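You operate a simulated robot arm through the tools that you are given. There is no shell and no other tool.

You run a simulated two-armed robot. Do the job below in one go: nothing can be reset, and whatever is moved stays where it is left.

## Task
Give the cup on the slide one portion from each jar.
Fine: any order of jars; then pull the slide out with the cup on it.

Only the result counts: the job must be done as asked and must still hold three seconds after the hand-in. Knocking over, shifting, dropping, spilling or breaking anything else fails it.

## Robot
Two 7-joint arms with fingered hands on one trunk that stands fixed in place. Base frame: the origin is at the foot of the trunk, x ahead of it, y to its left, z up. Units: cm, rad, N and s.
The left shoulder is at [7.1, 12.5, 116.7], the right one opposite. With the tool pointing down near the work surface each hand reaches from about 44 to 80 cm from the base axis, measured 20 degrees to its own side. Payload 3.6 kg a hand.
The tool frame of a hand sits at the grasp point between the pads (the TCP): z along the fingers, y along the line on which they close. The tips reach 3 cm beyond it. Largest opening 10.4 cm; the body of the gripper starts 3.5 cm behind the TCP. The gripper is a hand of 4 fingers: y runs from the thumb to the fingers, the wrist lies at [-1.5, -10.4, -17.8] in the tool frame, and closing takes about 1.5 s.
Orientation is told as [roll, pitch, yaw] about the base's x, y, z axes, in that order, counted from this pose: with the fingers straight down and the wrist toward the robot, the tool's x, y and z point along [0, 1, 0], [1, 0, 0] and [0, 0, -1] of the base frame.

## Interface
- The arms move only by the tool nudge_tool. It takes "left_rows", "right_rows" or both (then of equal length, played together; a hand with none holds still); each is a list of rows, each a list of 2 entries, a list of its own where there are three numbers: the turn, a rotation vector about the base's x, y, z in rad, then the shift along the base's x, y, z in cm. In form: [[[wx, wy, wz], [dx, dy, dz]], ...]. A call has 1 to 20 rows; each row shifts and turns the commanded pose from where the row before left it. "left_claw" and "right_claw" are, for a hand that has rows, the gripper command, from -1 (shut) to 1 (fully open), values between in proportion, set as the call begins (left out, the last holds). Rows are played at 5 a second. More than 5 cm and 0.15 rad between two rows, or a gripper value outside its range, and nothing of the call is played. Where a pose cannot be reached the arm comes as near as it can. A force on the tool above 50 N (or 10 N above the force at the start of the call, whichever is more), or a blocked arm, ends the call early, and 0.2 s more pass. Each finger travels about 7.2 cm/s and halts on what it meets, pressing with about 29 N; the grip force reading is that of the motor and also rises with nothing between the fingers. The clock runs only during rows and for 0.2 s after the last one: add rows that do not move to give the fingers time. It gives the time, the measured TCP pose, the force on the tool (base axes), the opening and the grip force at its end, in the units of the frame above (readings bear some noise), with the torque about the TCP (base axes, N m) and any sound that the robot's microphone picked up.
- Cameras (640 x 400 px; columns grow to the right, rows downward): "scene" is now at [18.11, -1.83, 134.76]; the picture's right is [-0.19, -0.98, 0.00], its down [-0.25, 0.05, -0.97] and it looks along [0.95, -0.18, -0.26] (base axes); focal length 216 px, centre (320, 200). "left" rides on the left gripper at [-6.1, -9.2, -13] in its tool frame; the picture's right is [-0.81, -0.28, 0.52], its down [0.53, -0.71, 0.46] and it looks along [0.24, 0.64, 0.72] (tool axes); focal length 275 px, centre (320, 200). "right" rides on the right gripper at [6.1, -9.2, -13] in its tool frame; the picture's right is [-0.81, 0.27, -0.52], its down [-0.53, -0.71, 0.46] and it looks along [-0.24, 0.64, 0.72] (tool axes); focal length 275 px, centre (320, 200). There is no depth. A picture from a camera that has moved, and an enlarged one, comes with that camera's place and axes in the base frame and with its lens. The place of the scene camera against the robot may be out by one fixed shift of up to 1.8 cm in any direction.
- grab_frame(camera): a new picture of that camera. It takes no simulated time.
- move_column(by): slides the trunk up (or, below 0, down) by that many cm; the arms and the scene camera ride with it, the base frame stays. It gives what a move gives, with no picture.
- move_fingers(index, middle, ring, thumb_bend, thumb_turn, hand): sets how far each is bent, from 0 (flat) to 1 (curled in); at 0.3 the hand is open as for a grip, at 0.7 the pads meet at the TCP. One left out holds its place. A second passes; each finger stops where it meets its share of the squeeze, and holds until it gets a number again. A gripper value or a shape takes the hand back. It gives what a move gives, with no picture; readings hold the bend of each and the force on the fingers (four entries, about 0 where the hand has none), thumb and palm. thumb_turn goes from beside the hand (0) to across from the fingers (1), as for a grip.
- preshape(shape, hand): the hand has 4 fingers and takes this shape, open, in about a second: jaw (thumb against the fingers, like two jaws); tri (thumb and two fingers); tip (a fingertip pinch); poke (one finger out to press); point (the index stretched); flat (the hand flat); cup (the hand cupped); fist (a fist). The gripper value then closes the fingers along that shape, each until it touches; the sizes above hold for jaw. It gives what a move gives, with no picture.
- aim_head(pan, tilt): turns the head with the scene camera to pan (to the left, within 1.396 rad either way) and tilt (down, from -0.506 to 1.204), counted from straight ahead of the robot. It gives what a move gives.
- zoom(camera, box): a new picture of the part [left, top, right, bottom] of that camera's present view, enlarged. It takes no simulated time.
- job_done(): hands the job in; it is judged then, once.

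Places have to be worked out from the pictures, the camera data and where the tool is seen. Open the grippers and draw the arms clear of the work before you hand the job in, unless the task says otherwise.

The tools are called after ">>>" by a JSON object that holds its "op" and its "data". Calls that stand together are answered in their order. nudge_tool: Moves the arms, as the interface text tells. Its arguments: {"type":"object","properties":{"left_rows":{"type":"array","items":{"type":"array"}},"left_claw":{"type":"number"},"right_rows":{"type":"array","items":{"type":"array"}},"right_claw":{"type":"number"}},"required":[]} The other tools are called the same way: move_column (by) slides the trunk up or down; preshape (shape, hand) gives the hand a shape; move_fingers (index, middle, ring, thumb_bend, thumb_turn, hand) moves the fingers one by one; aim_head (pan, tilt) turns the head that bears the scene camera; grab_frame (camera) takes a picture; zoom (camera, box) takes an enlarged picture of a part of a camera's view; job_done () hands the job in.

At the start:

```text
clock: 0.0
left_tool_pos: [53.87, 1.91, 134.37]
left_tcp_rot: [0.0, 0.001, 0.001]
left_wrist_force: [-0.3, 0.2, 0.1]
left_moment: [-0.01, 0.02, -0.01]
left_gripper_width: 10.37
left_finger_force: 0.0
left_shape: jaw
left_bend: [0.3, 0.3, 0.3, 0.3, 0.98]
left_finger forces: [0.0, 0.0, 0.0, 0.0, 0.0, 0.0]
right_tool_pos: [48.55, -31.73, 125.52]
right_tcp_rot: [0.001, -0.001, 0.002]
right_wrist_force: [0.1, 0.3, 0.1]
right_moment: [-0.02, 0.02, 0.0]
right_gripper_width: 10.39
right_finger_force: 0.0
right_shape: jaw
right_bend: [0.3, 0.3, 0.3, 0.3, 0.98]
right_finger forces: [0.0, 0.0, 0.0, 0.0, 0.0, 0.0]
trunk travel left (down, up): [-40.0, 13.6]
head pan, tilt: [-0.192, 0.26]
```

scene: 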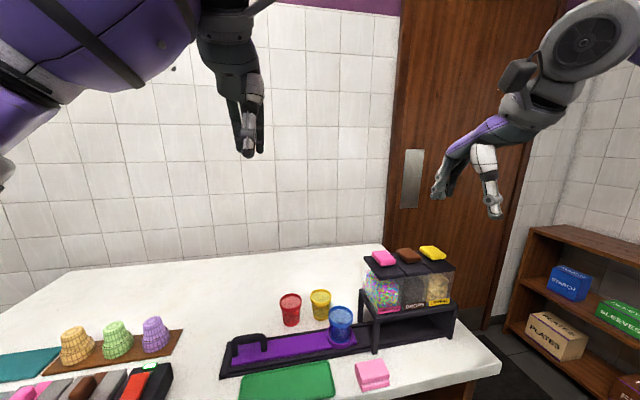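
right: 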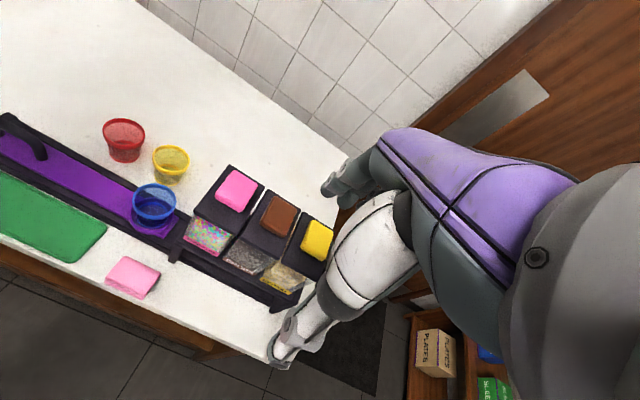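
left: 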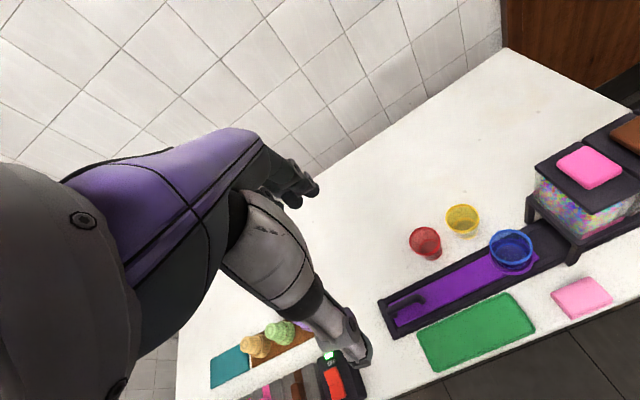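

The pictures show a purple slide with a blue cup on it, leading under a stand with three jars (pink, brown and yellow pads on top). I zoom in on these before doing anything.

>>> {"op": "zoom", "data": {"camera": "scene", "box": [210, 230, 470, 400]}}

>>> {"op": "zoom", "data": {"camera": "right", "box": [90, 110, 350, 320]}}

>>> {"op": "zoom", "data": {"camera": "left", "box": [370, 100, 640, 350]}}

```text
2.35 times, centred on (340, 315) of scene
camera zoom: at [18.11, -1.83, 134.76], right [-0.19, -0.98, 0.0], down [-0.25, 0.05, -0.97], along [0.95, -0.18, -0.26], focal length 508 px, centre (273, -71)
```

zoom: 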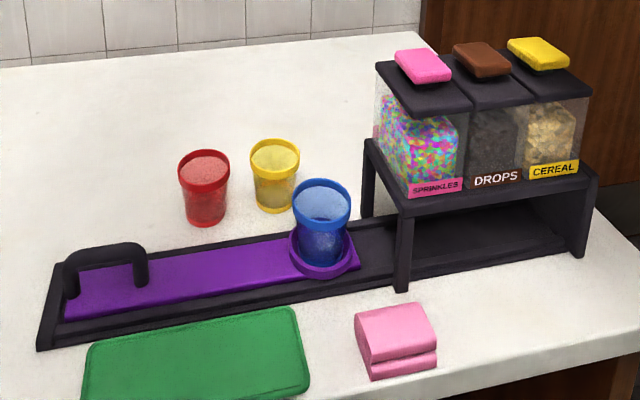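

```text
1.90 times, centred on (220, 215) of right
camera zoom: at [39.32, -25.63, 138.68], right [0.28, -0.81, 0.52], down [-0.71, -0.53, -0.46], along [0.65, -0.24, -0.72], focal length 524 px, centre (510, 171)
```

zoom: 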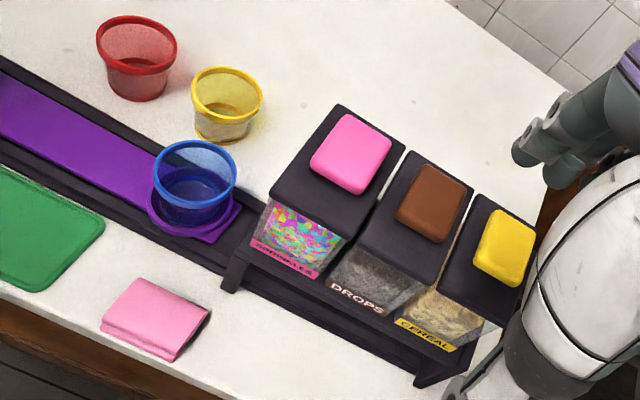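

```text
1.60 times, centred on (505, 225) of left
camera zoom: at [44.76, -4.29, 147.2], right [-0.27, -0.81, -0.52], down [-0.71, 0.53, -0.46], along [0.64, 0.24, -0.72], focal length 440 px, centre (24, 160)
```

zoom: 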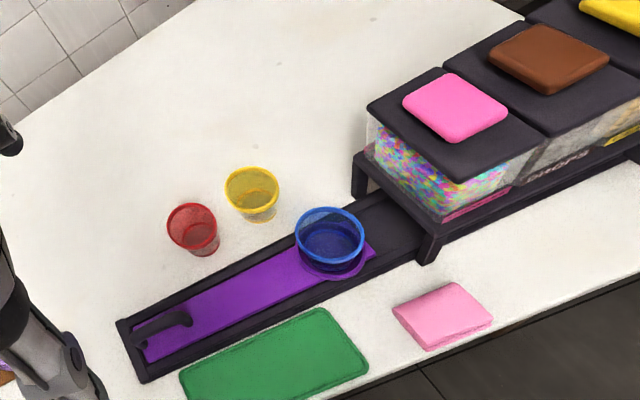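

The two hand cameras put the cup rim near [60,-15,95], the three pads near [60,-24.8/-31.1/-37.5,108.4] and the handle near [60,4.5,90.5]. I zoom in closer on the handle, the cup and the stand.

>>> {"op": "zoom", "data": {"camera": "scene", "box": [215, 310, 305, 385]}}

>>> {"op": "zoom", "data": {"camera": "left", "box": [370, 220, 560, 350]}}

>>> {"op": "zoom", "data": {"camera": "scene", "box": [310, 240, 470, 360]}}

>>> {"op": "zoom", "data": {"camera": "left", "box": [470, 90, 640, 290]}}

```text
5.33 times, centred on (260, 348) of scene
camera zoom: at [18.11, -1.83, 134.76], right [-0.19, -0.98, 0.0], down [-0.25, 0.05, -0.97], along [0.95, -0.18, -0.26], focal length 1152 px, centre (640, -587)
```

zoom: 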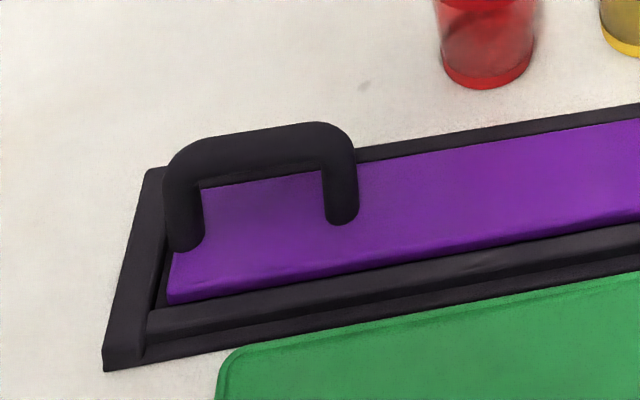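

```text
3.08 times, centred on (465, 285) of left
camera zoom: at [44.76, -4.29, 147.2], right [-0.27, -0.81, -0.52], down [-0.71, 0.53, -0.46], along [0.64, 0.24, -0.72], focal length 847 px, centre (-126, -62)
```

zoom: 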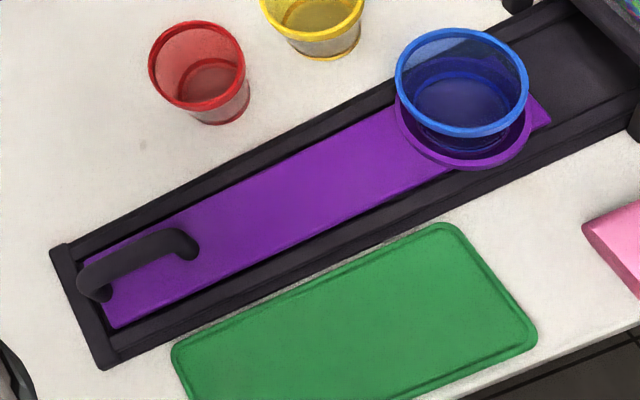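

```text
3.33 times, centred on (390, 300) of scene
camera zoom: at [18.11, -1.83, 134.76], right [-0.19, -0.98, 0.0], down [-0.25, 0.05, -0.97], along [0.95, -0.18, -0.26], focal length 720 px, centre (87, -133)
```

zoom: 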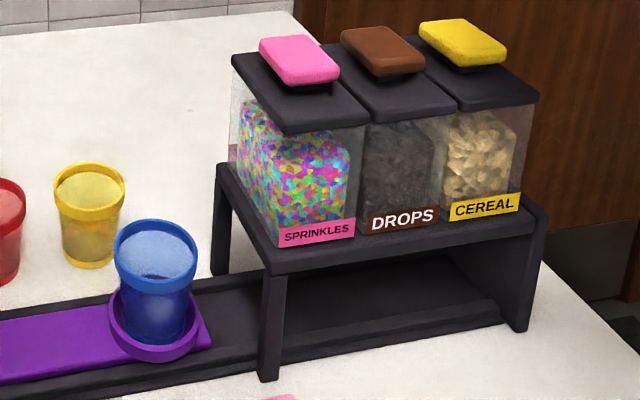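

```text
2.00 times, centred on (555, 190) of left
camera zoom: at [44.76, -4.29, 147.2], right [-0.27, -0.81, -0.52], down [-0.71, 0.53, -0.46], along [0.64, 0.24, -0.72], focal length 551 px, centre (-150, 220)
```

zoom: 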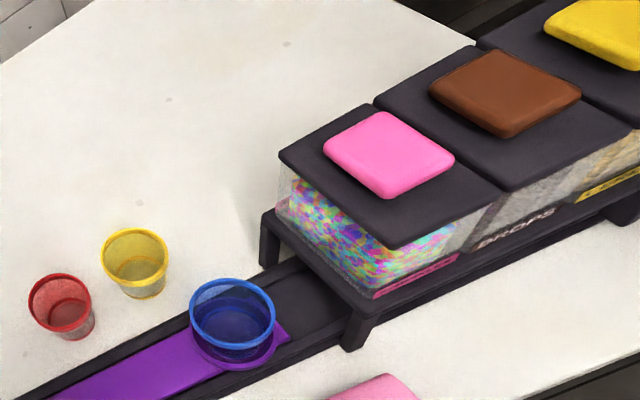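

I take a closer right-camera view of the handle end of the slide, so I can triangulate the handle and the slide surface more precisely.

>>> {"op": "zoom", "data": {"camera": "right", "box": [0, 95, 120, 185]}}

>>> {"op": "zoom", "data": {"camera": "right", "box": [120, 160, 340, 310]}}

>>> {"op": "zoom", "data": {"camera": "left", "box": [370, 270, 490, 350]}}

```text
4.44 times, centred on (60, 140) of right
camera zoom: at [39.32, -25.63, 138.68], right [0.28, -0.81, 0.52], down [-0.71, -0.53, -0.46], along [0.65, -0.24, -0.72], focal length 1224 px, centre (1476, 467)
```

zoom: 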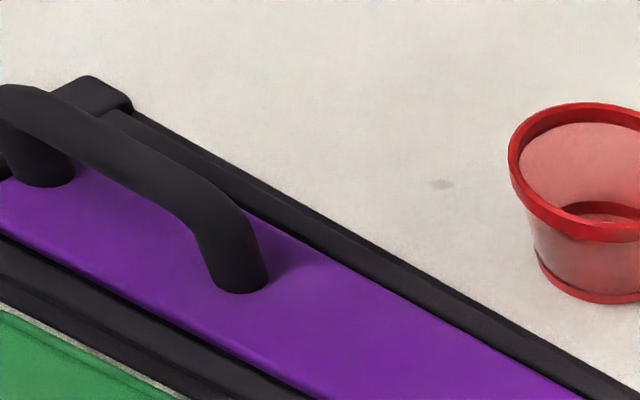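

```text
2.67 times, centred on (230, 235) of right
camera zoom: at [39.32, -25.63, 138.68], right [0.28, -0.81, 0.52], down [-0.71, -0.53, -0.46], along [0.65, -0.24, -0.72], focal length 734 px, centre (560, 107)
```

zoom: 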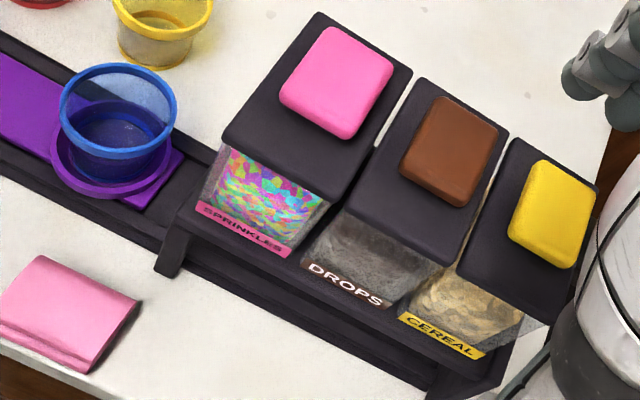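

```text
5.00 times, centred on (430, 310) of left
camera zoom: at [44.76, -4.29, 147.2], right [-0.27, -0.81, -0.52], down [-0.71, 0.53, -0.46], along [0.64, 0.24, -0.72], focal length 1376 px, centre (-230, -350)
```

zoom: 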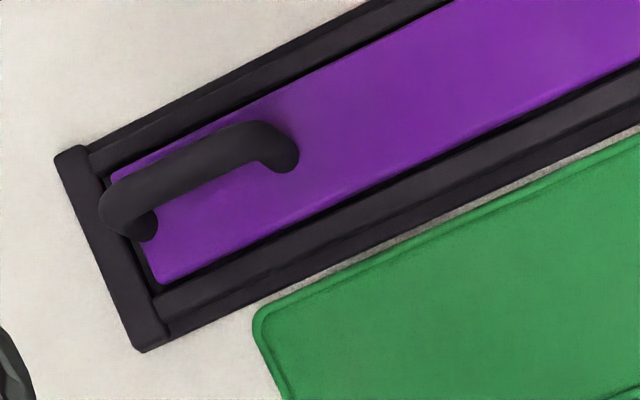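

The handle bar comes out near [60.1, 6.4, 90.5], with its feet at y 3.1 and 9.7 and the slide surface near z 87. I shape the right hand for poking and bring the left hand high over the left end of the handle.

>>> {"op": "preshape", "data": {"hand": "right", "shape": "poke"}}

>>> {"op": "nudge_tool", "data": {"left_rows": [[[0, 0, 0], [0.78, 0.76, -3.6]], [[0, 0, 0], [0.78, 0.76, -3.6]], [[0, 0, 0], [0.78, 0.76, -3.6]], [[0, 0, 0], [0.78, 0.76, -3.6]], [[0, 0, 0], [0.78, 0.76, -3.6]], [[0, 0, 0], [0.78, 0.76, -3.6]], [[0, 0, 0], [0.78, 0.76, -3.6]], [[0, 0, 0], [0.78, 0.76, -3.6]], [[0, 0, 0], [0, 0, 0]]], "left_claw": 1}}

>>> {"op": "grab_frame", "data": {"camera": "scene"}}

>>> {"op": "grab_frame", "data": {"camera": "left"}}

>>> {"op": "grab_frame", "data": {"camera": "right"}}

```text
clock: 0.9
left_tool_pos: [53.91, 1.83, 134.31]
left_tcp_rot: [0.0, -0.001, 0.0]
left_wrist_force: [-0.4, -0.3, -0.5]
left_moment: [0.0, 0.01, 0.01]
left_gripper_width: 10.35
left_finger_force: 0.2
left_shape: jaw
left_bend: [0.3, 0.3, 0.3, 0.3, 0.98]
left_finger forces: [0.1, 0.0, 0.0, 0.0, 0.1, 0.0]
right_tool_pos: [48.43, -31.8, 125.51]
right_tcp_rot: [0.0, -0.001, 0.002]
right_wrist_force: [-0.2, -0.6, 1.0]
right_moment: [0.01, -0.03, 0.03]
right_gripper_width: 0.02
right_finger_force: 0.1
right_shape: poke
right_bend: [0.7, 0.7, 0.99, 1.0, 1.0]
right_finger forces: [0.0, 0.1, 0.0, 0.0, 0.1, 0.0]
trunk travel left (down, up): [-40.0, 13.6]
head pan, tilt: [-0.192, 0.26]
```

```text
clock: 2.9
left_tool_pos: [60.13, 7.81, 105.3]
left_tcp_rot: [0.0, 0.001, 0.002]
left_wrist_force: [0.5, -0.7, 0.1]
left_moment: [0.01, 0.01, 0.0]
left_gripper_width: 10.38
left_finger_force: 0.1
left_shape: jaw
left_bend: [0.3, 0.3, 0.3, 0.3, 0.98]
left_finger forces: [0.0, 0.1, 0.1, 0.1, 0.0, 0.0]
right_tool_pos: [48.57, -31.79, 125.66]
right_tcp_rot: [0.0, -0.002, 0.002]
right_wrist_force: [0.5, 0.2, 0.2]
right_moment: [0.02, -0.02, -0.01]
right_gripper_width: 0.01
right_finger_force: 0.0
right_shape: poke
right_bend: [0.7, 0.7, 0.99, 1.0, 1.0]
right_finger forces: [0.0, 0.1, 0.1, 0.0, 0.1, 0.0]
trunk travel left (down, up): [-40.0, 13.6]
head pan, tilt: [-0.192, 0.26]
```

```text
taken
camera scene: at [18.08, -1.84, 134.77], right [-0.19, -0.98, 0.0], down [-0.25, 0.05, -0.97], along [0.95, -0.18, -0.26], focal length 216 px, centre (320, 200)
```

scene: 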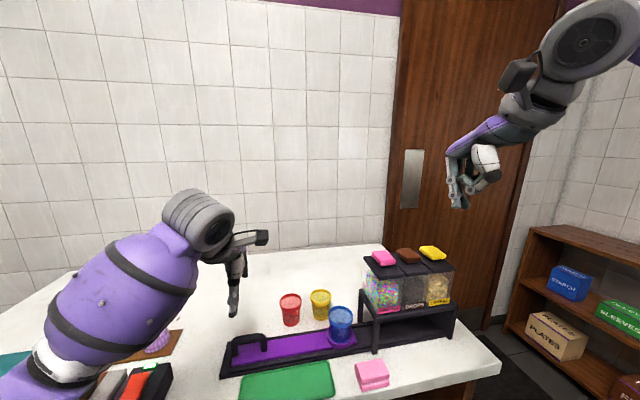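

```text
taken
camera left: at [51.08, 1.57, 118.17], right [-0.27, -0.81, -0.52], down [-0.71, 0.53, -0.46], along [0.64, 0.24, -0.72], focal length 275 px, centre (320, 200)
```

left: 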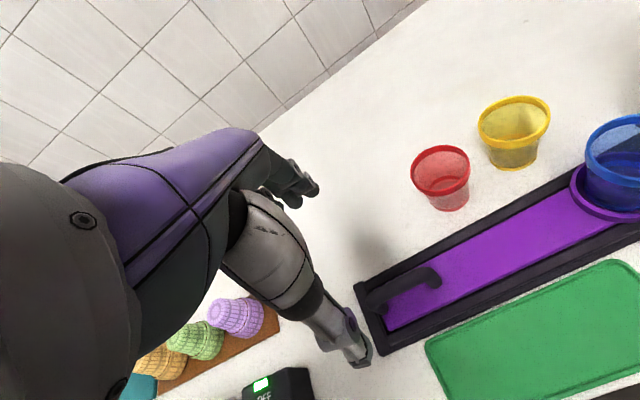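

```text
taken
camera right: at [39.29, -25.65, 138.69], right [0.28, -0.81, 0.52], down [-0.71, -0.53, -0.46], along [0.65, -0.24, -0.72], focal length 275 px, centre (320, 200)
```

right: 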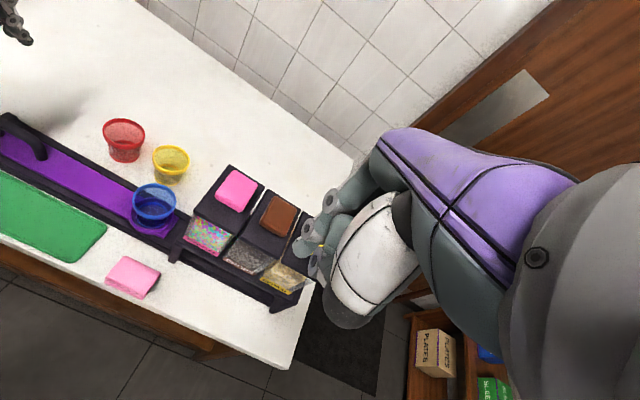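

The left hand is over the handle at [60.1, 7.8, 105.3] and the right hand is in the poke shape. I zoom in on both hands to see where the fingers are.

>>> {"op": "zoom", "data": {"camera": "scene", "box": [420, 120, 540, 220]}}

>>> {"op": "zoom", "data": {"camera": "scene", "box": [180, 200, 330, 380]}}

>>> {"op": "zoom", "data": {"camera": "right", "box": [240, 140, 420, 320]}}

>>> {"op": "zoom", "data": {"camera": "left", "box": [230, 130, 480, 390]}}

```text
4.00 times, centred on (480, 170) of scene
camera zoom: at [18.08, -1.84, 134.77], right [-0.19, -0.98, 0.0], down [-0.25, 0.05, -0.97], along [0.95, -0.18, -0.26], focal length 864 px, centre (-320, 320)
```

zoom: 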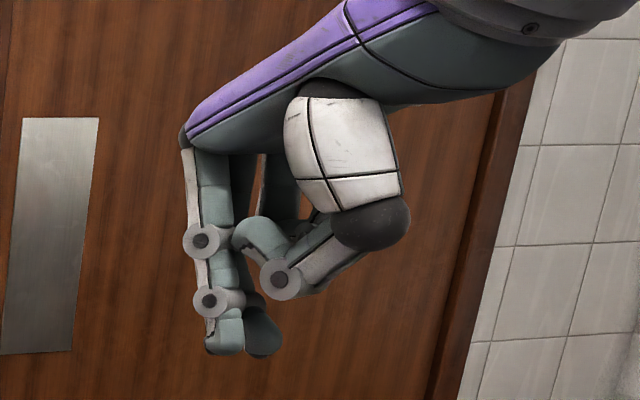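

```text
2.22 times, centred on (255, 290) of scene
camera zoom: at [18.08, -1.84, 134.77], right [-0.19, -0.98, 0.0], down [-0.25, 0.05, -0.97], along [0.95, -0.18, -0.26], focal length 480 px, centre (464, 0)
```

zoom: 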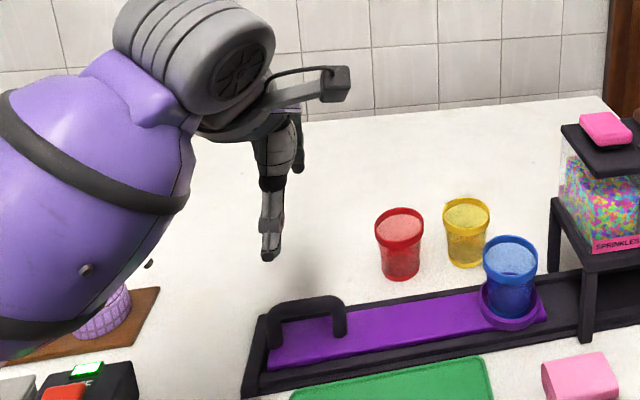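

```text
2.22 times, centred on (330, 230) of right
camera zoom: at [39.29, -25.65, 138.69], right [0.28, -0.81, 0.52], down [-0.71, -0.53, -0.46], along [0.65, -0.24, -0.72], focal length 612 px, centre (298, 133)
```

zoom: 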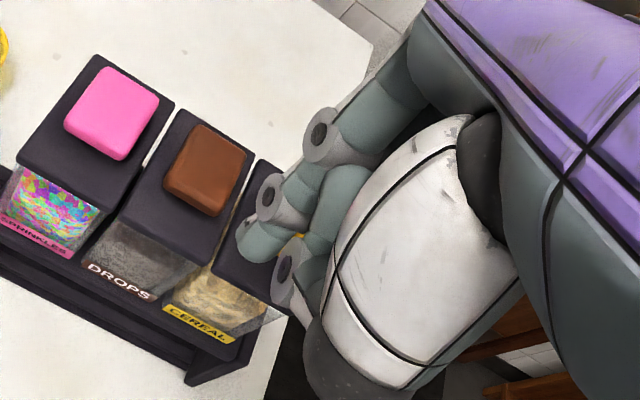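

```text
1.54 times, centred on (355, 260) of left
camera zoom: at [51.08, 1.57, 118.17], right [-0.27, -0.81, -0.52], down [-0.71, 0.53, -0.46], along [0.64, 0.24, -0.72], focal length 424 px, centre (266, 108)
```

zoom: 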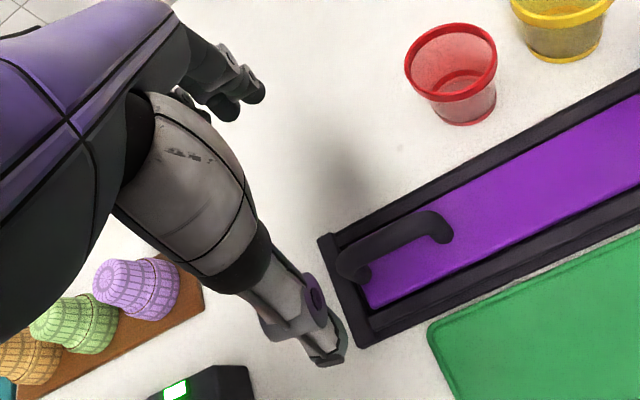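

The right-hand poke shape puts two fingers (index and middle) downward, with the tips about 2 cm below the TCP. I lower the left hand most of the way over the handle and bring the right hand above the pink pad to check its fingertip placement.

>>> {"op": "nudge_tool", "data": {"left_rows": [[[0, 0, 0], [0, 0, -2.0]], [[0, 0, 0], [0, 0, -2.0]], [[0, 0, 0], [0, 0, -2.0]], [[0, 0, 0], [0, 0, -1.5]], [[0, 0, 0], [0, 0, -1.0]], [[0, 0, 0], [0, 0, 0]]], "right_rows": [[[0, 0, 0], [2.5, 1.6, -1.8]], [[0, 0, 0], [2.5, 1.6, -1.8]], [[0, 0, 0], [2.5, 1.6, -1.8]], [[0, 0, 0], [2.5, 1.6, -1.8]], [[0, 0, 0], [0.7, 0.6, -0.4]], [[0, 0, 0], [0, 0, 0]]]}}

>>> {"op": "zoom", "data": {"camera": "scene", "box": [180, 190, 480, 390]}}

>>> {"op": "zoom", "data": {"camera": "left", "box": [230, 130, 640, 390]}}

>>> {"op": "zoom", "data": {"camera": "right", "box": [160, 120, 440, 340]}}

```text
clock: 4.3
left_tool_pos: [60.1, 7.81, 96.77]
left_tcp_rot: [-0.001, 0.001, 0.001]
left_wrist_force: [0.2, 0.9, -0.7]
left_moment: [-0.04, -0.02, -0.04]
left_gripper_width: 10.37
left_finger_force: 0.2
left_shape: jaw
left_bend: [0.3, 0.3, 0.3, 0.3, 0.98]
left_finger forces: [0.0, 0.0, 0.0, 0.0, 0.0, 0.0]
right_tool_pos: [59.26, -24.83, 118.13]
right_tcp_rot: [0.001, 0.001, 0.001]
right_wrist_force: [0.2, 0.0, -0.1]
right_moment: [0.02, 0.05, -0.02]
right_gripper_width: 0.02
right_finger_force: 0.0
right_shape: poke
right_bend: [0.7, 0.7, 0.99, 1.0, 1.0]
right_finger forces: [0.0, 0.0, 0.1, 0.1, 0.0, 0.0]
trunk travel left (down, up): [-40.0, 13.6]
head pan, tilt: [-0.192, 0.26]
```

```text
2.00 times, centred on (330, 290) of scene
camera zoom: at [18.12, -1.83, 134.76], right [-0.19, -0.98, 0.0], down [-0.25, 0.05, -0.97], along [0.95, -0.18, -0.26], focal length 432 px, centre (300, 20)
```

zoom: 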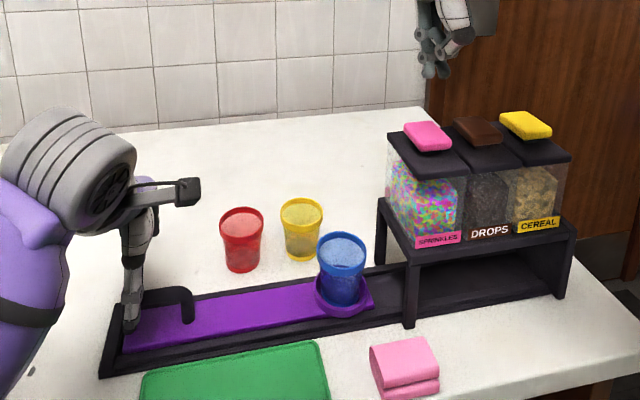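

```text
1.54 times, centred on (435, 260) of left
camera zoom: at [50.97, 1.83, 109.81], right [-0.27, -0.81, -0.52], down [-0.71, 0.53, -0.46], along [0.64, 0.24, -0.72], focal length 424 px, centre (143, 108)
```

zoom: 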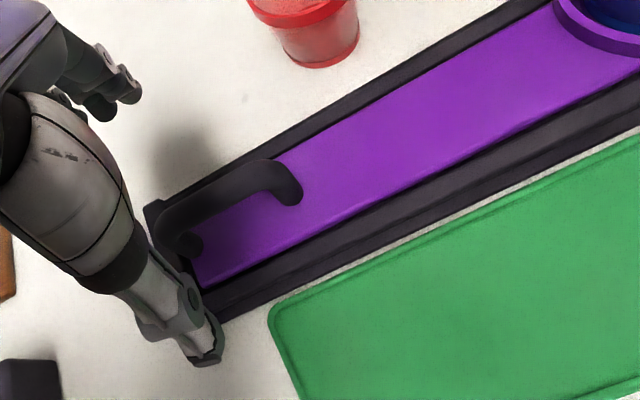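

```text
1.82 times, centred on (300, 230) of right
camera zoom: at [49.99, -18.64, 131.17], right [0.28, -0.81, 0.52], down [-0.71, -0.53, -0.46], along [0.65, -0.24, -0.72], focal length 500 px, centre (356, 146)
```

zoom: 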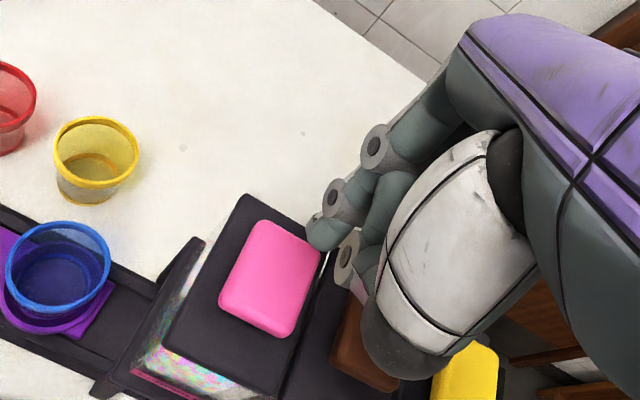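

The handle feet are confirmed at y 3.15 and 9.7 with x about 60.2, and the bar axis is at about z 91.3. The fingers straddle it with clearance, so I lower the left hand slowly to z 91.5.

>>> {"op": "nudge_tool", "data": {"left_rows": [[[0, 0, 0], [0, 0, -1.2]], [[0, 0, 0], [0, 0, -1.2]], [[0, 0, 0], [0, 0, -1.2]], [[0, 0, 0], [0, 0, -1.0]], [[0, 0, 0], [0, 0, -0.7]], [[0, 0, 0], [0, 0, 0]]]}}

>>> {"op": "zoom", "data": {"camera": "scene", "box": [190, 260, 340, 390]}}

>>> {"op": "zoom", "data": {"camera": "left", "box": [230, 130, 640, 390]}}

>>> {"op": "grab_frame", "data": {"camera": "right"}}

```text
clock: 5.7
left_tool_pos: [60.05, 7.91, 91.69]
left_tcp_rot: [0.0, 0.001, 0.001]
left_wrist_force: [-0.2, 0.5, 0.2]
left_moment: [-0.02, 0.0, -0.02]
left_gripper_width: 10.37
left_finger_force: 0.0
left_shape: jaw
left_bend: [0.3, 0.3, 0.3, 0.3, 0.98]
left_finger forces: [0.1, 0.1, 0.0, 0.0, 0.0, 0.0]
right_tool_pos: [59.01, -24.8, 118.12]
right_tcp_rot: [-0.001, -0.001, 0.001]
right_wrist_force: [0.4, -0.7, -0.5]
right_moment: [0.0, 0.0, -0.01]
right_gripper_width: 0.0
right_finger_force: 0.2
right_shape: poke
right_bend: [0.7, 0.7, 0.99, 1.0, 1.0]
right_finger forces: [0.0, 0.1, 0.1, 0.1, 0.0, 0.0]
trunk travel left (down, up): [-40.0, 13.6]
head pan, tilt: [-0.192, 0.26]
```

```text
3.08 times, centred on (265, 325) of scene
camera zoom: at [18.1, -1.83, 134.76], right [-0.19, -0.98, 0.0], down [-0.25, 0.05, -0.97], along [0.95, -0.18, -0.26], focal length 664 px, centre (489, -185)
```

zoom: 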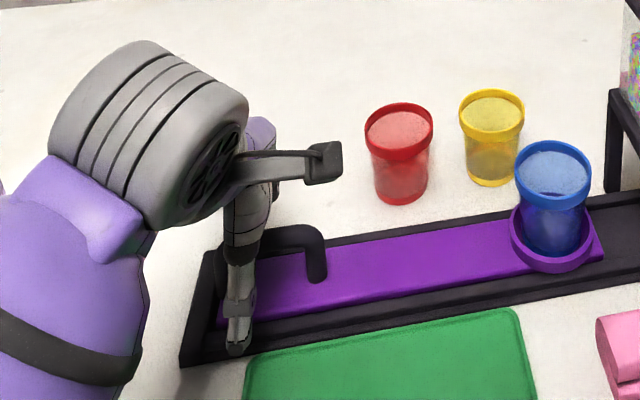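

```text
1.54 times, centred on (435, 260) of left
camera zoom: at [50.93, 1.78, 104.6], right [-0.27, -0.81, -0.52], down [-0.71, 0.53, -0.46], along [0.64, 0.24, -0.72], focal length 424 px, centre (143, 108)
```

zoom: 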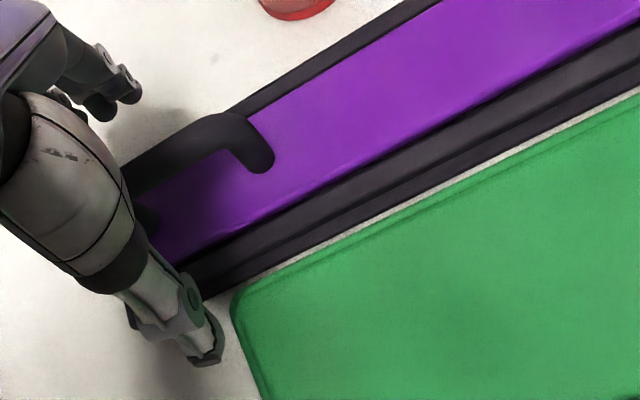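

```text
taken
camera right: at [49.95, -18.66, 131.19], right [0.28, -0.81, 0.52], down [-0.71, -0.53, -0.46], along [0.65, -0.24, -0.72], focal length 275 px, centre (320, 200)
```

right: 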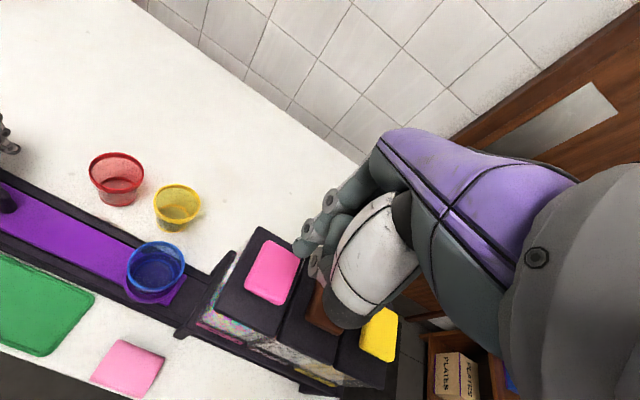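

The left hand is at z 91.7 around the bar with no contact force. I close it on the handle with still rows.

>>> {"op": "nudge_tool", "data": {"left_rows": [[[0, 0, 0], [0, 0, 0]], [[0, 0, 0], [0, 0, 0]], [[0, 0, 0], [0, 0, 0]], [[0, 0, 0], [0, 0, 0]], [[0, 0, 0], [0, 0, 0]], [[0, 0, 0], [0, 0, 0]], [[0, 0, 0], [0, 0, 0]], [[0, 0, 0], [0, 0, 0]], [[0, 0, 0], [0, 0, 0]]], "left_claw": -1}}

>>> {"op": "zoom", "data": {"camera": "scene", "box": [190, 260, 340, 390]}}

>>> {"op": "zoom", "data": {"camera": "left", "box": [230, 130, 640, 390]}}

```text
clock: 7.7
left_tool_pos: [60.07, 7.9, 91.54]
left_tcp_rot: [0.0, 0.004, 0.001]
left_wrist_force: [-3.2, -1.1, -12.8]
left_moment: [0.03, 0.05, -0.11]
left_gripper_width: 0.7
left_finger_force: 29.1
left_shape: jaw
left_bend: [0.73, 0.63, 0.61, 0.72, 1.0]
left_finger forces: [14.0, 6.6, 3.6, 0.0, 26.8, 0.0]
right_tool_pos: [59.22, -24.82, 117.91]
right_tcp_rot: [-0.002, -0.001, 0.001]
right_wrist_force: [-0.8, 1.5, -0.6]
right_moment: [0.0, -0.01, 0.03]
right_gripper_width: 0.01
right_finger_force: 0.0
right_shape: poke
right_bend: [0.7, 0.7, 0.99, 1.0, 1.0]
right_finger forces: [0.1, 0.0, 0.0, 0.1, 0.1, 0.0]
trunk travel left (down, up): [-40.0, 13.6]
head pan, tilt: [-0.192, 0.26]
```

```text
3.08 times, centred on (265, 325) of scene
camera zoom: at [18.19, -1.82, 134.74], right [-0.19, -0.98, 0.0], down [-0.25, 0.05, -0.97], along [0.95, -0.18, -0.26], focal length 664 px, centre (489, -185)
```

zoom: 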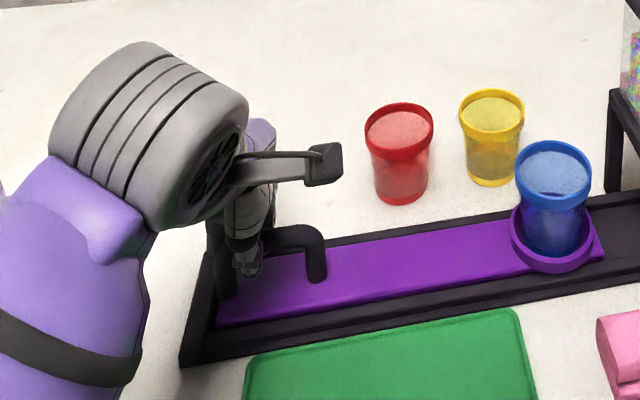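

```text
1.54 times, centred on (435, 260) of left
camera zoom: at [50.98, 1.79, 104.49], right [-0.28, -0.81, -0.52], down [-0.72, 0.53, -0.45], along [0.64, 0.24, -0.73], focal length 424 px, centre (143, 108)
```

zoom: 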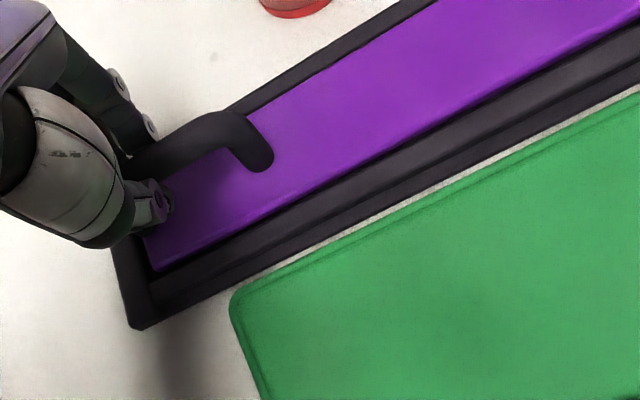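

The grip is firm on the bar, with thumb 27 N and fingers 14/7/4 N, but there is about 13 N of upward pull on the handle. I ease the hand down slightly to relieve it.

>>> {"op": "nudge_tool", "data": {"left_rows": [[[0, 0, 0], [0, 0, -0.15]], [[0, 0, 0], [0, 0, -0.15]], [[0, 0, 0], [0, 0, 0]], [[0, 0, 0], [0, 0, 0]]]}}

```text
clock: 8.7
left_tool_pos: [60.11, 8.05, 91.48]
left_tcp_rot: [-0.001, -0.001, 0.002]
left_wrist_force: [-4.0, -0.6, -3.8]
left_moment: [0.05, -0.01, -0.06]
left_gripper_width: 0.66
left_finger_force: 29.4
left_shape: jaw
left_bend: [0.73, 0.64, 0.61, 0.72, 1.0]
left_finger forces: [12.6, 5.8, 4.4, 0.1, 26.0, 0.0]
right_tool_pos: [59.03, -24.79, 118.14]
right_tcp_rot: [-0.001, 0.0, 0.003]
right_wrist_force: [0.1, -1.0, 0.5]
right_moment: [-0.02, 0.02, 0.03]
right_gripper_width: 0.0
right_finger_force: 0.1
right_shape: poke
right_bend: [0.7, 0.7, 0.99, 1.0, 1.0]
right_finger forces: [0.1, 0.0, 0.0, 0.0, 0.0, 0.0]
trunk travel left (down, up): [-40.0, 13.6]
head pan, tilt: [-0.192, 0.26]
```

The vertical force dropped to about 4 N. I push the slide gently about 2 cm toward the stand and check that it runs and the cup rides along.

>>> {"op": "nudge_tool", "data": {"left_rows": [[[0, 0, 0], [0, -0.2, 0]], [[0, 0, 0], [0, -0.4, 0]], [[0, 0, 0], [0, -0.5, 0]], [[0, 0, 0], [0, -0.5, 0]], [[0, 0, 0], [0, -0.4, 0]], [[0, 0, 0], [0, 0, 0]], [[0, 0, 0], [0, 0, 0]]]}}

>>> {"op": "zoom", "data": {"camera": "scene", "box": [190, 220, 460, 390]}}

>>> {"op": "zoom", "data": {"camera": "right", "box": [60, 140, 400, 390]}}

```text
clock: 10.3
left_tool_pos: [59.98, 5.83, 91.41]
left_tcp_rot: [0.0, -0.001, 0.0]
left_wrist_force: [-3.0, -0.3, -1.5]
left_moment: [0.06, -0.04, -0.1]
left_gripper_width: 0.67
left_finger_force: 28.7
left_shape: jaw
left_bend: [0.73, 0.64, 0.61, 0.72, 1.0]
left_finger forces: [12.8, 7.0, 4.9, 0.0, 25.6, 0.1]
right_tool_pos: [59.06, -24.76, 118.05]
right_tcp_rot: [0.0, 0.0, 0.002]
right_wrist_force: [0.7, -0.4, -0.3]
right_moment: [0.0, -0.01, 0.0]
right_gripper_width: 0.0
right_finger_force: 0.0
right_shape: poke
right_bend: [0.7, 0.7, 0.99, 1.0, 1.0]
right_finger forces: [0.0, 0.0, 0.0, 0.1, 0.0, 0.0]
trunk travel left (down, up): [-40.0, 13.6]
head pan, tilt: [-0.192, 0.26]
```

```text
2.35 times, centred on (325, 305) of scene
camera zoom: at [18.08, -1.83, 134.77], right [-0.19, -0.98, 0.0], down [-0.25, 0.05, -0.97], along [0.95, -0.18, -0.26], focal length 508 px, centre (308, -47)
```

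zoom: 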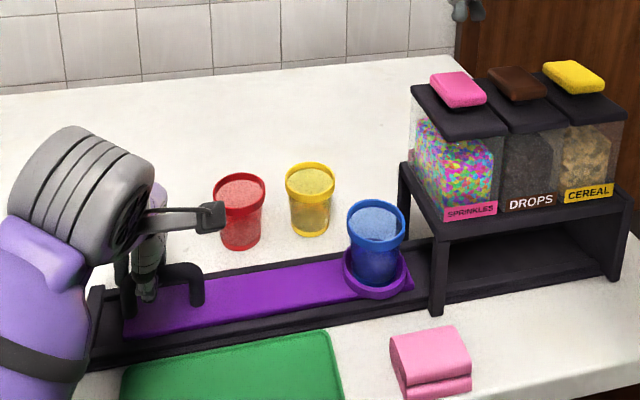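

```text
1.60 times, centred on (230, 265) of right
camera zoom: at [49.93, -18.66, 131.2], right [0.28, -0.81, 0.52], down [-0.71, -0.53, -0.46], along [0.65, -0.24, -0.72], focal length 440 px, centre (464, 96)
```

zoom: 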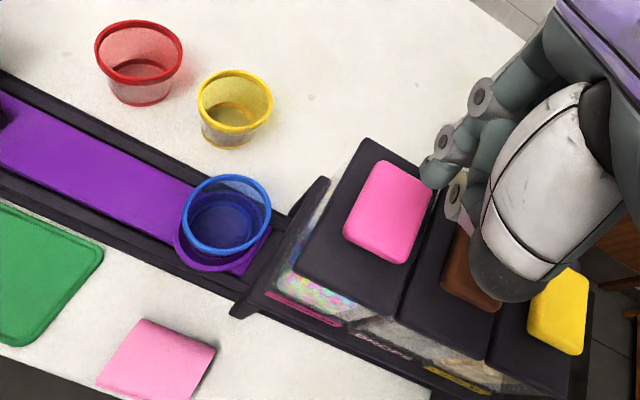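

The slide moves freely and the cup rides in its holder (cup now near y −16.9). I push on toward station one in gentle steps, watching the clearance between my fingers and the red cup.

>>> {"op": "nudge_tool", "data": {"left_rows": [[[0, 0, 0], [0, -0.3, 0]], [[0, 0, 0], [0, -0.5, 0]], [[0, 0, 0], [0, -0.6, 0]], [[0, 0, 0], [0, -0.6, 0]], [[0, 0, 0], [0, -0.6, 0]], [[0, 0, 0], [0, -0.6, 0]], [[0, 0, 0], [0, -0.5, 0]], [[0, 0, 0], [0, -0.3, 0]], [[0, 0, 0], [0, 0, 0]]]}}

>>> {"op": "zoom", "data": {"camera": "scene", "box": [210, 230, 460, 390]}}

>>> {"op": "zoom", "data": {"camera": "right", "box": [0, 100, 300, 320]}}

>>> {"op": "grab_frame", "data": {"camera": "left"}}

```text
clock: 12.3
left_tool_pos: [59.95, 1.93, 91.42]
left_tcp_rot: [0.0, 0.0, 0.0]
left_wrist_force: [-1.4, 0.3, 3.1]
left_moment: [0.1, -0.07, -0.11]
left_gripper_width: 0.7
left_finger_force: 29.2
left_shape: jaw
left_bend: [0.73, 0.64, 0.6, 0.72, 1.0]
left_finger forces: [12.6, 7.2, 5.1, 0.0, 24.7, 0.0]
right_tool_pos: [59.13, -24.93, 118.15]
right_tcp_rot: [0.0, 0.001, 0.003]
right_wrist_force: [0.1, -0.3, -0.5]
right_moment: [0.02, 0.02, 0.0]
right_gripper_width: 0.0
right_finger_force: 0.0
right_shape: poke
right_bend: [0.7, 0.7, 0.99, 1.0, 1.0]
right_finger forces: [0.1, 0.0, 0.0, 0.2, 0.0, 0.0]
trunk travel left (down, up): [-40.0, 13.6]
head pan, tilt: [-0.192, 0.26]
```

```text
2.50 times, centred on (335, 310) of scene
camera zoom: at [18.07, -1.83, 134.77], right [-0.19, -0.98, 0.0], down [-0.25, 0.05, -0.97], along [0.95, -0.18, -0.26], focal length 540 px, centre (282, -75)
```

zoom: 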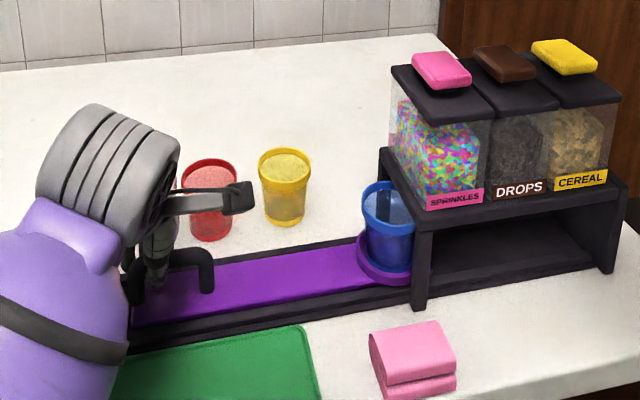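

```text
1.82 times, centred on (150, 210) of right
camera zoom: at [49.91, -18.66, 131.21], right [0.28, -0.81, 0.52], down [-0.71, -0.53, -0.46], along [0.65, -0.24, -0.72], focal length 500 px, centre (629, 182)
```

zoom: 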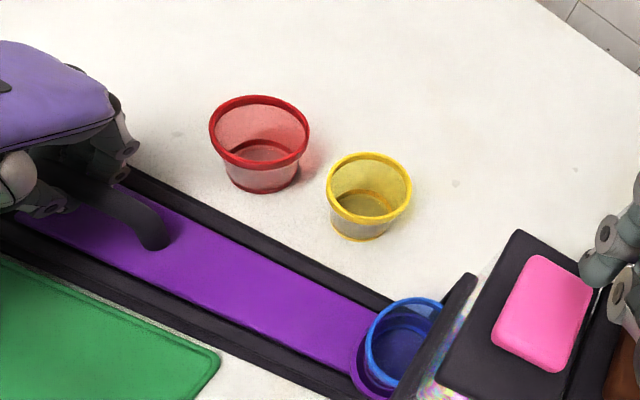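

```text
taken
camera left: at [50.92, -4.23, 104.33], right [-0.27, -0.81, -0.52], down [-0.71, 0.53, -0.46], along [0.64, 0.24, -0.72], focal length 275 px, centre (320, 200)
```

left: 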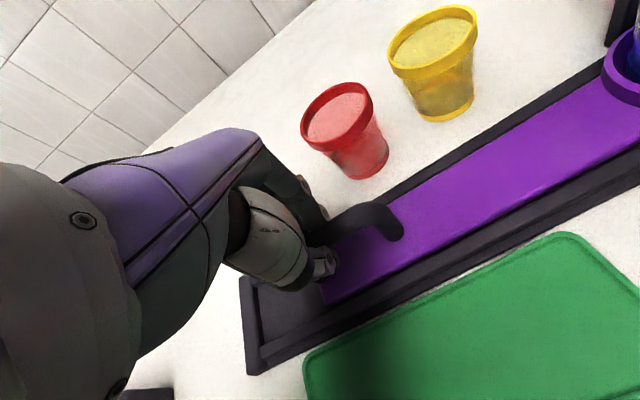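

The fingers pass the red cup with roughly 2 cm of gap and forces are low. I push the remaining 3.8 cm so the cup sits under the sprinkles jar.

>>> {"op": "nudge_tool", "data": {"left_rows": [[[0, 0, 0], [0, -0.3, 0]], [[0, 0, 0], [0, -0.5, 0]], [[0, 0, 0], [0, -0.6, 0]], [[0, 0, 0], [0, -0.6, 0]], [[0, 0, 0], [0, -0.6, 0]], [[0, 0, 0], [0, -0.5, 0]], [[0, 0, 0], [0, -0.4, 0]], [[0, 0, 0], [0, -0.2, 0]], [[0, 0, 0], [0, 0, 0]], [[0, 0, 0], [0, 0, 0]]]}}

>>> {"op": "zoom", "data": {"camera": "scene", "box": [310, 230, 470, 360]}}

>>> {"op": "zoom", "data": {"camera": "left", "box": [300, 0, 640, 300]}}

>>> {"op": "zoom", "data": {"camera": "right", "box": [0, 100, 400, 350]}}

```text
clock: 14.5
left_tool_pos: [59.99, -1.79, 91.42]
left_tcp_rot: [0.0, -0.001, 0.0]
left_wrist_force: [-1.5, -1.7, -0.1]
left_moment: [0.02, -0.07, -0.12]
left_gripper_width: 0.7
left_finger_force: 29.0
left_shape: jaw
left_bend: [0.73, 0.64, 0.6, 0.72, 1.0]
left_finger forces: [13.1, 8.5, 4.7, 0.0, 24.7, 0.0]
right_tool_pos: [59.06, -24.88, 118.1]
right_tcp_rot: [-0.001, -0.001, 0.001]
right_wrist_force: [-0.1, -0.6, 0.6]
right_moment: [-0.01, 0.0, -0.02]
right_gripper_width: 0.0
right_finger_force: 0.0
right_shape: poke
right_bend: [0.7, 0.7, 0.99, 1.0, 1.0]
right_finger forces: [0.0, 0.0, 0.1, 0.0, 0.1, 0.1]
trunk travel left (down, up): [-40.0, 13.6]
head pan, tilt: [-0.192, 0.26]
```

```text
3.08 times, centred on (390, 295) of scene
camera zoom: at [18.08, -1.86, 134.76], right [-0.19, -0.98, 0.0], down [-0.25, 0.05, -0.97], along [0.95, -0.18, -0.26], focal length 664 px, centre (105, -92)
```

zoom: 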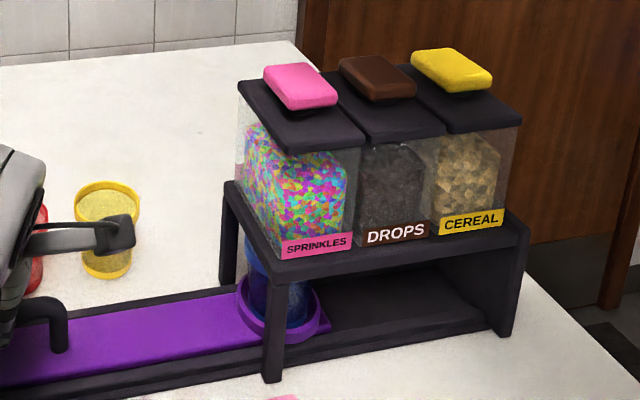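

```text
1.33 times, centred on (470, 150) of left
camera zoom: at [50.93, -7.94, 104.32], right [-0.28, -0.81, -0.52], down [-0.71, 0.53, -0.46], along [0.64, 0.24, -0.72], focal length 367 px, centre (120, 267)
```

zoom: 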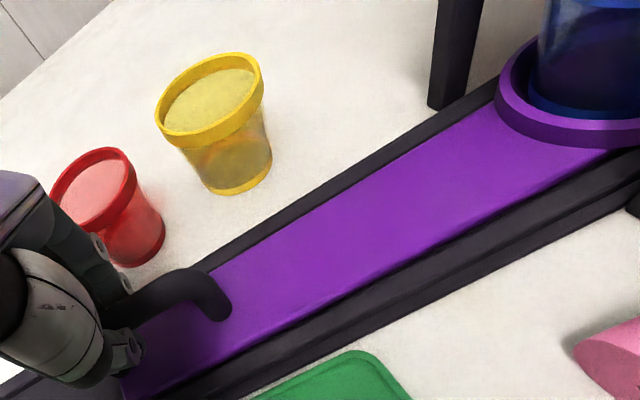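

```text
1.60 times, centred on (200, 225) of right
camera zoom: at [49.93, -18.69, 131.19], right [0.28, -0.81, 0.52], down [-0.71, -0.53, -0.46], along [0.65, -0.24, -0.72], focal length 440 px, centre (512, 160)
```

zoom: 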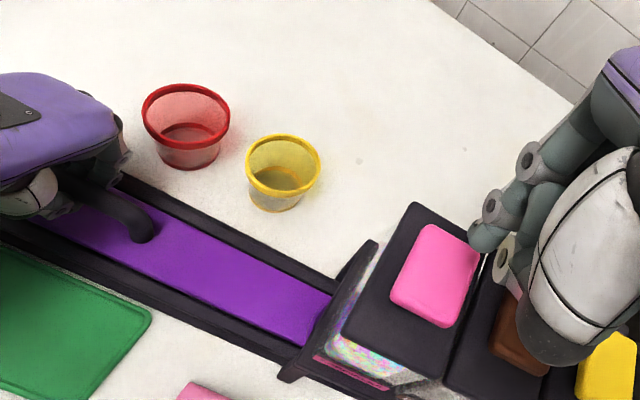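

The cup holder is centred under the sprinkles jar to within a few mm, judged against the pad's projection. Now I check where the right fingertips sit relative to the pink pad.

>>> {"op": "zoom", "data": {"camera": "scene", "box": [340, 170, 470, 290]}}

>>> {"op": "zoom", "data": {"camera": "right", "box": [220, 170, 400, 320]}}

>>> {"op": "grab_frame", "data": {"camera": "left"}}

```text
3.33 times, centred on (405, 230) of scene
camera zoom: at [18.08, -1.86, 134.76], right [-0.19, -0.98, 0.0], down [-0.25, 0.05, -0.97], along [0.95, -0.18, -0.26], focal length 720 px, centre (37, 100)
```

zoom: 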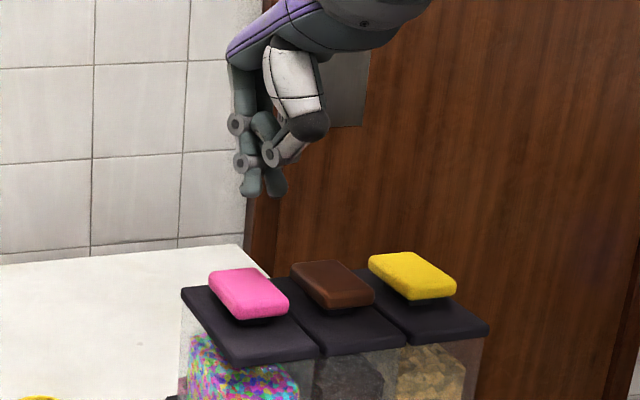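

```text
2.67 times, centred on (310, 245) of right
camera zoom: at [49.93, -18.69, 131.19], right [0.28, -0.81, 0.52], down [-0.71, -0.53, -0.46], along [0.65, -0.24, -0.72], focal length 734 px, centre (347, 80)
```

zoom: 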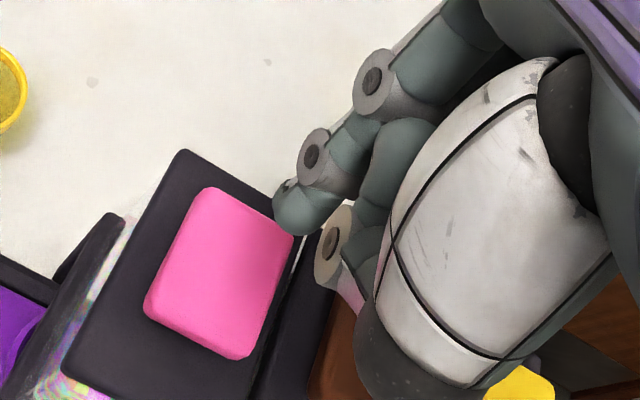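

```text
taken
camera left: at [50.93, -7.94, 104.32], right [-0.28, -0.81, -0.52], down [-0.71, 0.53, -0.46], along [0.64, 0.24, -0.72], focal length 275 px, centre (320, 200)
```

left: 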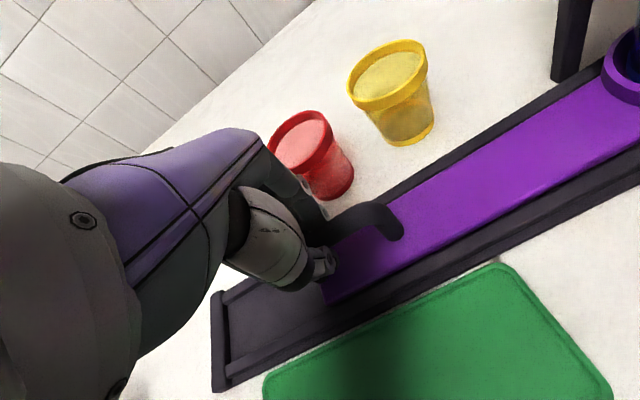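

The fingertip pair is centred at about the TCP's y, with x near 58.9 and the tips around 2.2 cm below the TCP; the pink pad is centred at [60.3, −24.6] with its top near z 108.5. I move the right hand +1.2 in x and down to z 112.3, still clear of the pad.

>>> {"op": "nudge_tool", "data": {"right_rows": [[[0, 0, 0], [0.4, 0.05, -1.5]], [[0, 0, 0], [0.4, 0.05, -1.5]], [[0, 0, 0], [0.4, 0.05, -1.4]], [[0, 0, 0], [0, 0, -1.4]], [[0, 0, 0], [0, 0, 0]], [[0, 0, 0], [0, 0, 0]]]}}

>>> {"op": "zoom", "data": {"camera": "scene", "box": [340, 190, 450, 290]}}

>>> {"op": "zoom", "data": {"camera": "right", "box": [220, 170, 400, 320]}}

```text
clock: 15.9
left_tool_pos: [60.04, -1.83, 91.41]
left_tcp_rot: [0.002, 0.001, 0.003]
left_wrist_force: [-3.8, -2.4, -1.2]
left_moment: [0.0, -0.04, -0.12]
left_gripper_width: 0.72
left_finger_force: 28.9
left_shape: jaw
left_bend: [0.73, 0.64, 0.6, 0.72, 1.0]
left_finger forces: [12.9, 7.8, 4.6, 0.1, 25.1, 0.0]
right_tool_pos: [60.33, -24.69, 112.04]
right_tcp_rot: [0.0, 0.0, 0.002]
right_wrist_force: [1.4, -0.1, -0.6]
right_moment: [0.01, -0.02, -0.02]
right_gripper_width: 0.02
right_finger_force: 0.0
right_shape: poke
right_bend: [0.7, 0.7, 0.99, 1.0, 1.0]
right_finger forces: [0.0, 0.1, 0.1, 0.0, 0.0, 0.0]
trunk travel left (down, up): [-40.0, 13.6]
head pan, tilt: [-0.192, 0.26]
```

```text
4.00 times, centred on (395, 240) of scene
camera zoom: at [18.07, -1.85, 134.76], right [-0.19, -0.98, 0.0], down [-0.25, 0.05, -0.97], along [0.95, -0.18, -0.26], focal length 864 px, centre (20, 40)
```

zoom: 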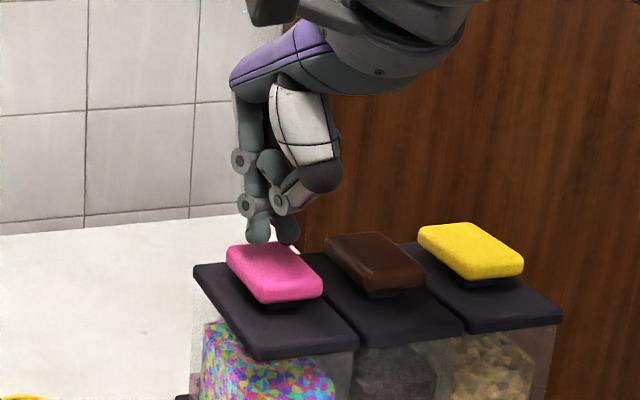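

```text
2.67 times, centred on (310, 245) of right
camera zoom: at [51.18, -18.6, 125.31], right [0.28, -0.81, 0.52], down [-0.71, -0.53, -0.46], along [0.65, -0.24, -0.72], focal length 734 px, centre (347, 80)
```

zoom: 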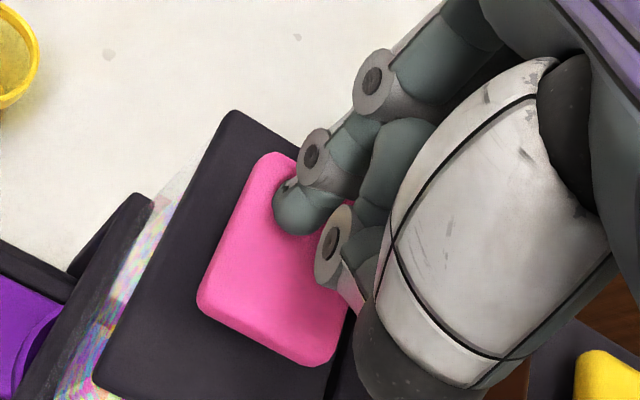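

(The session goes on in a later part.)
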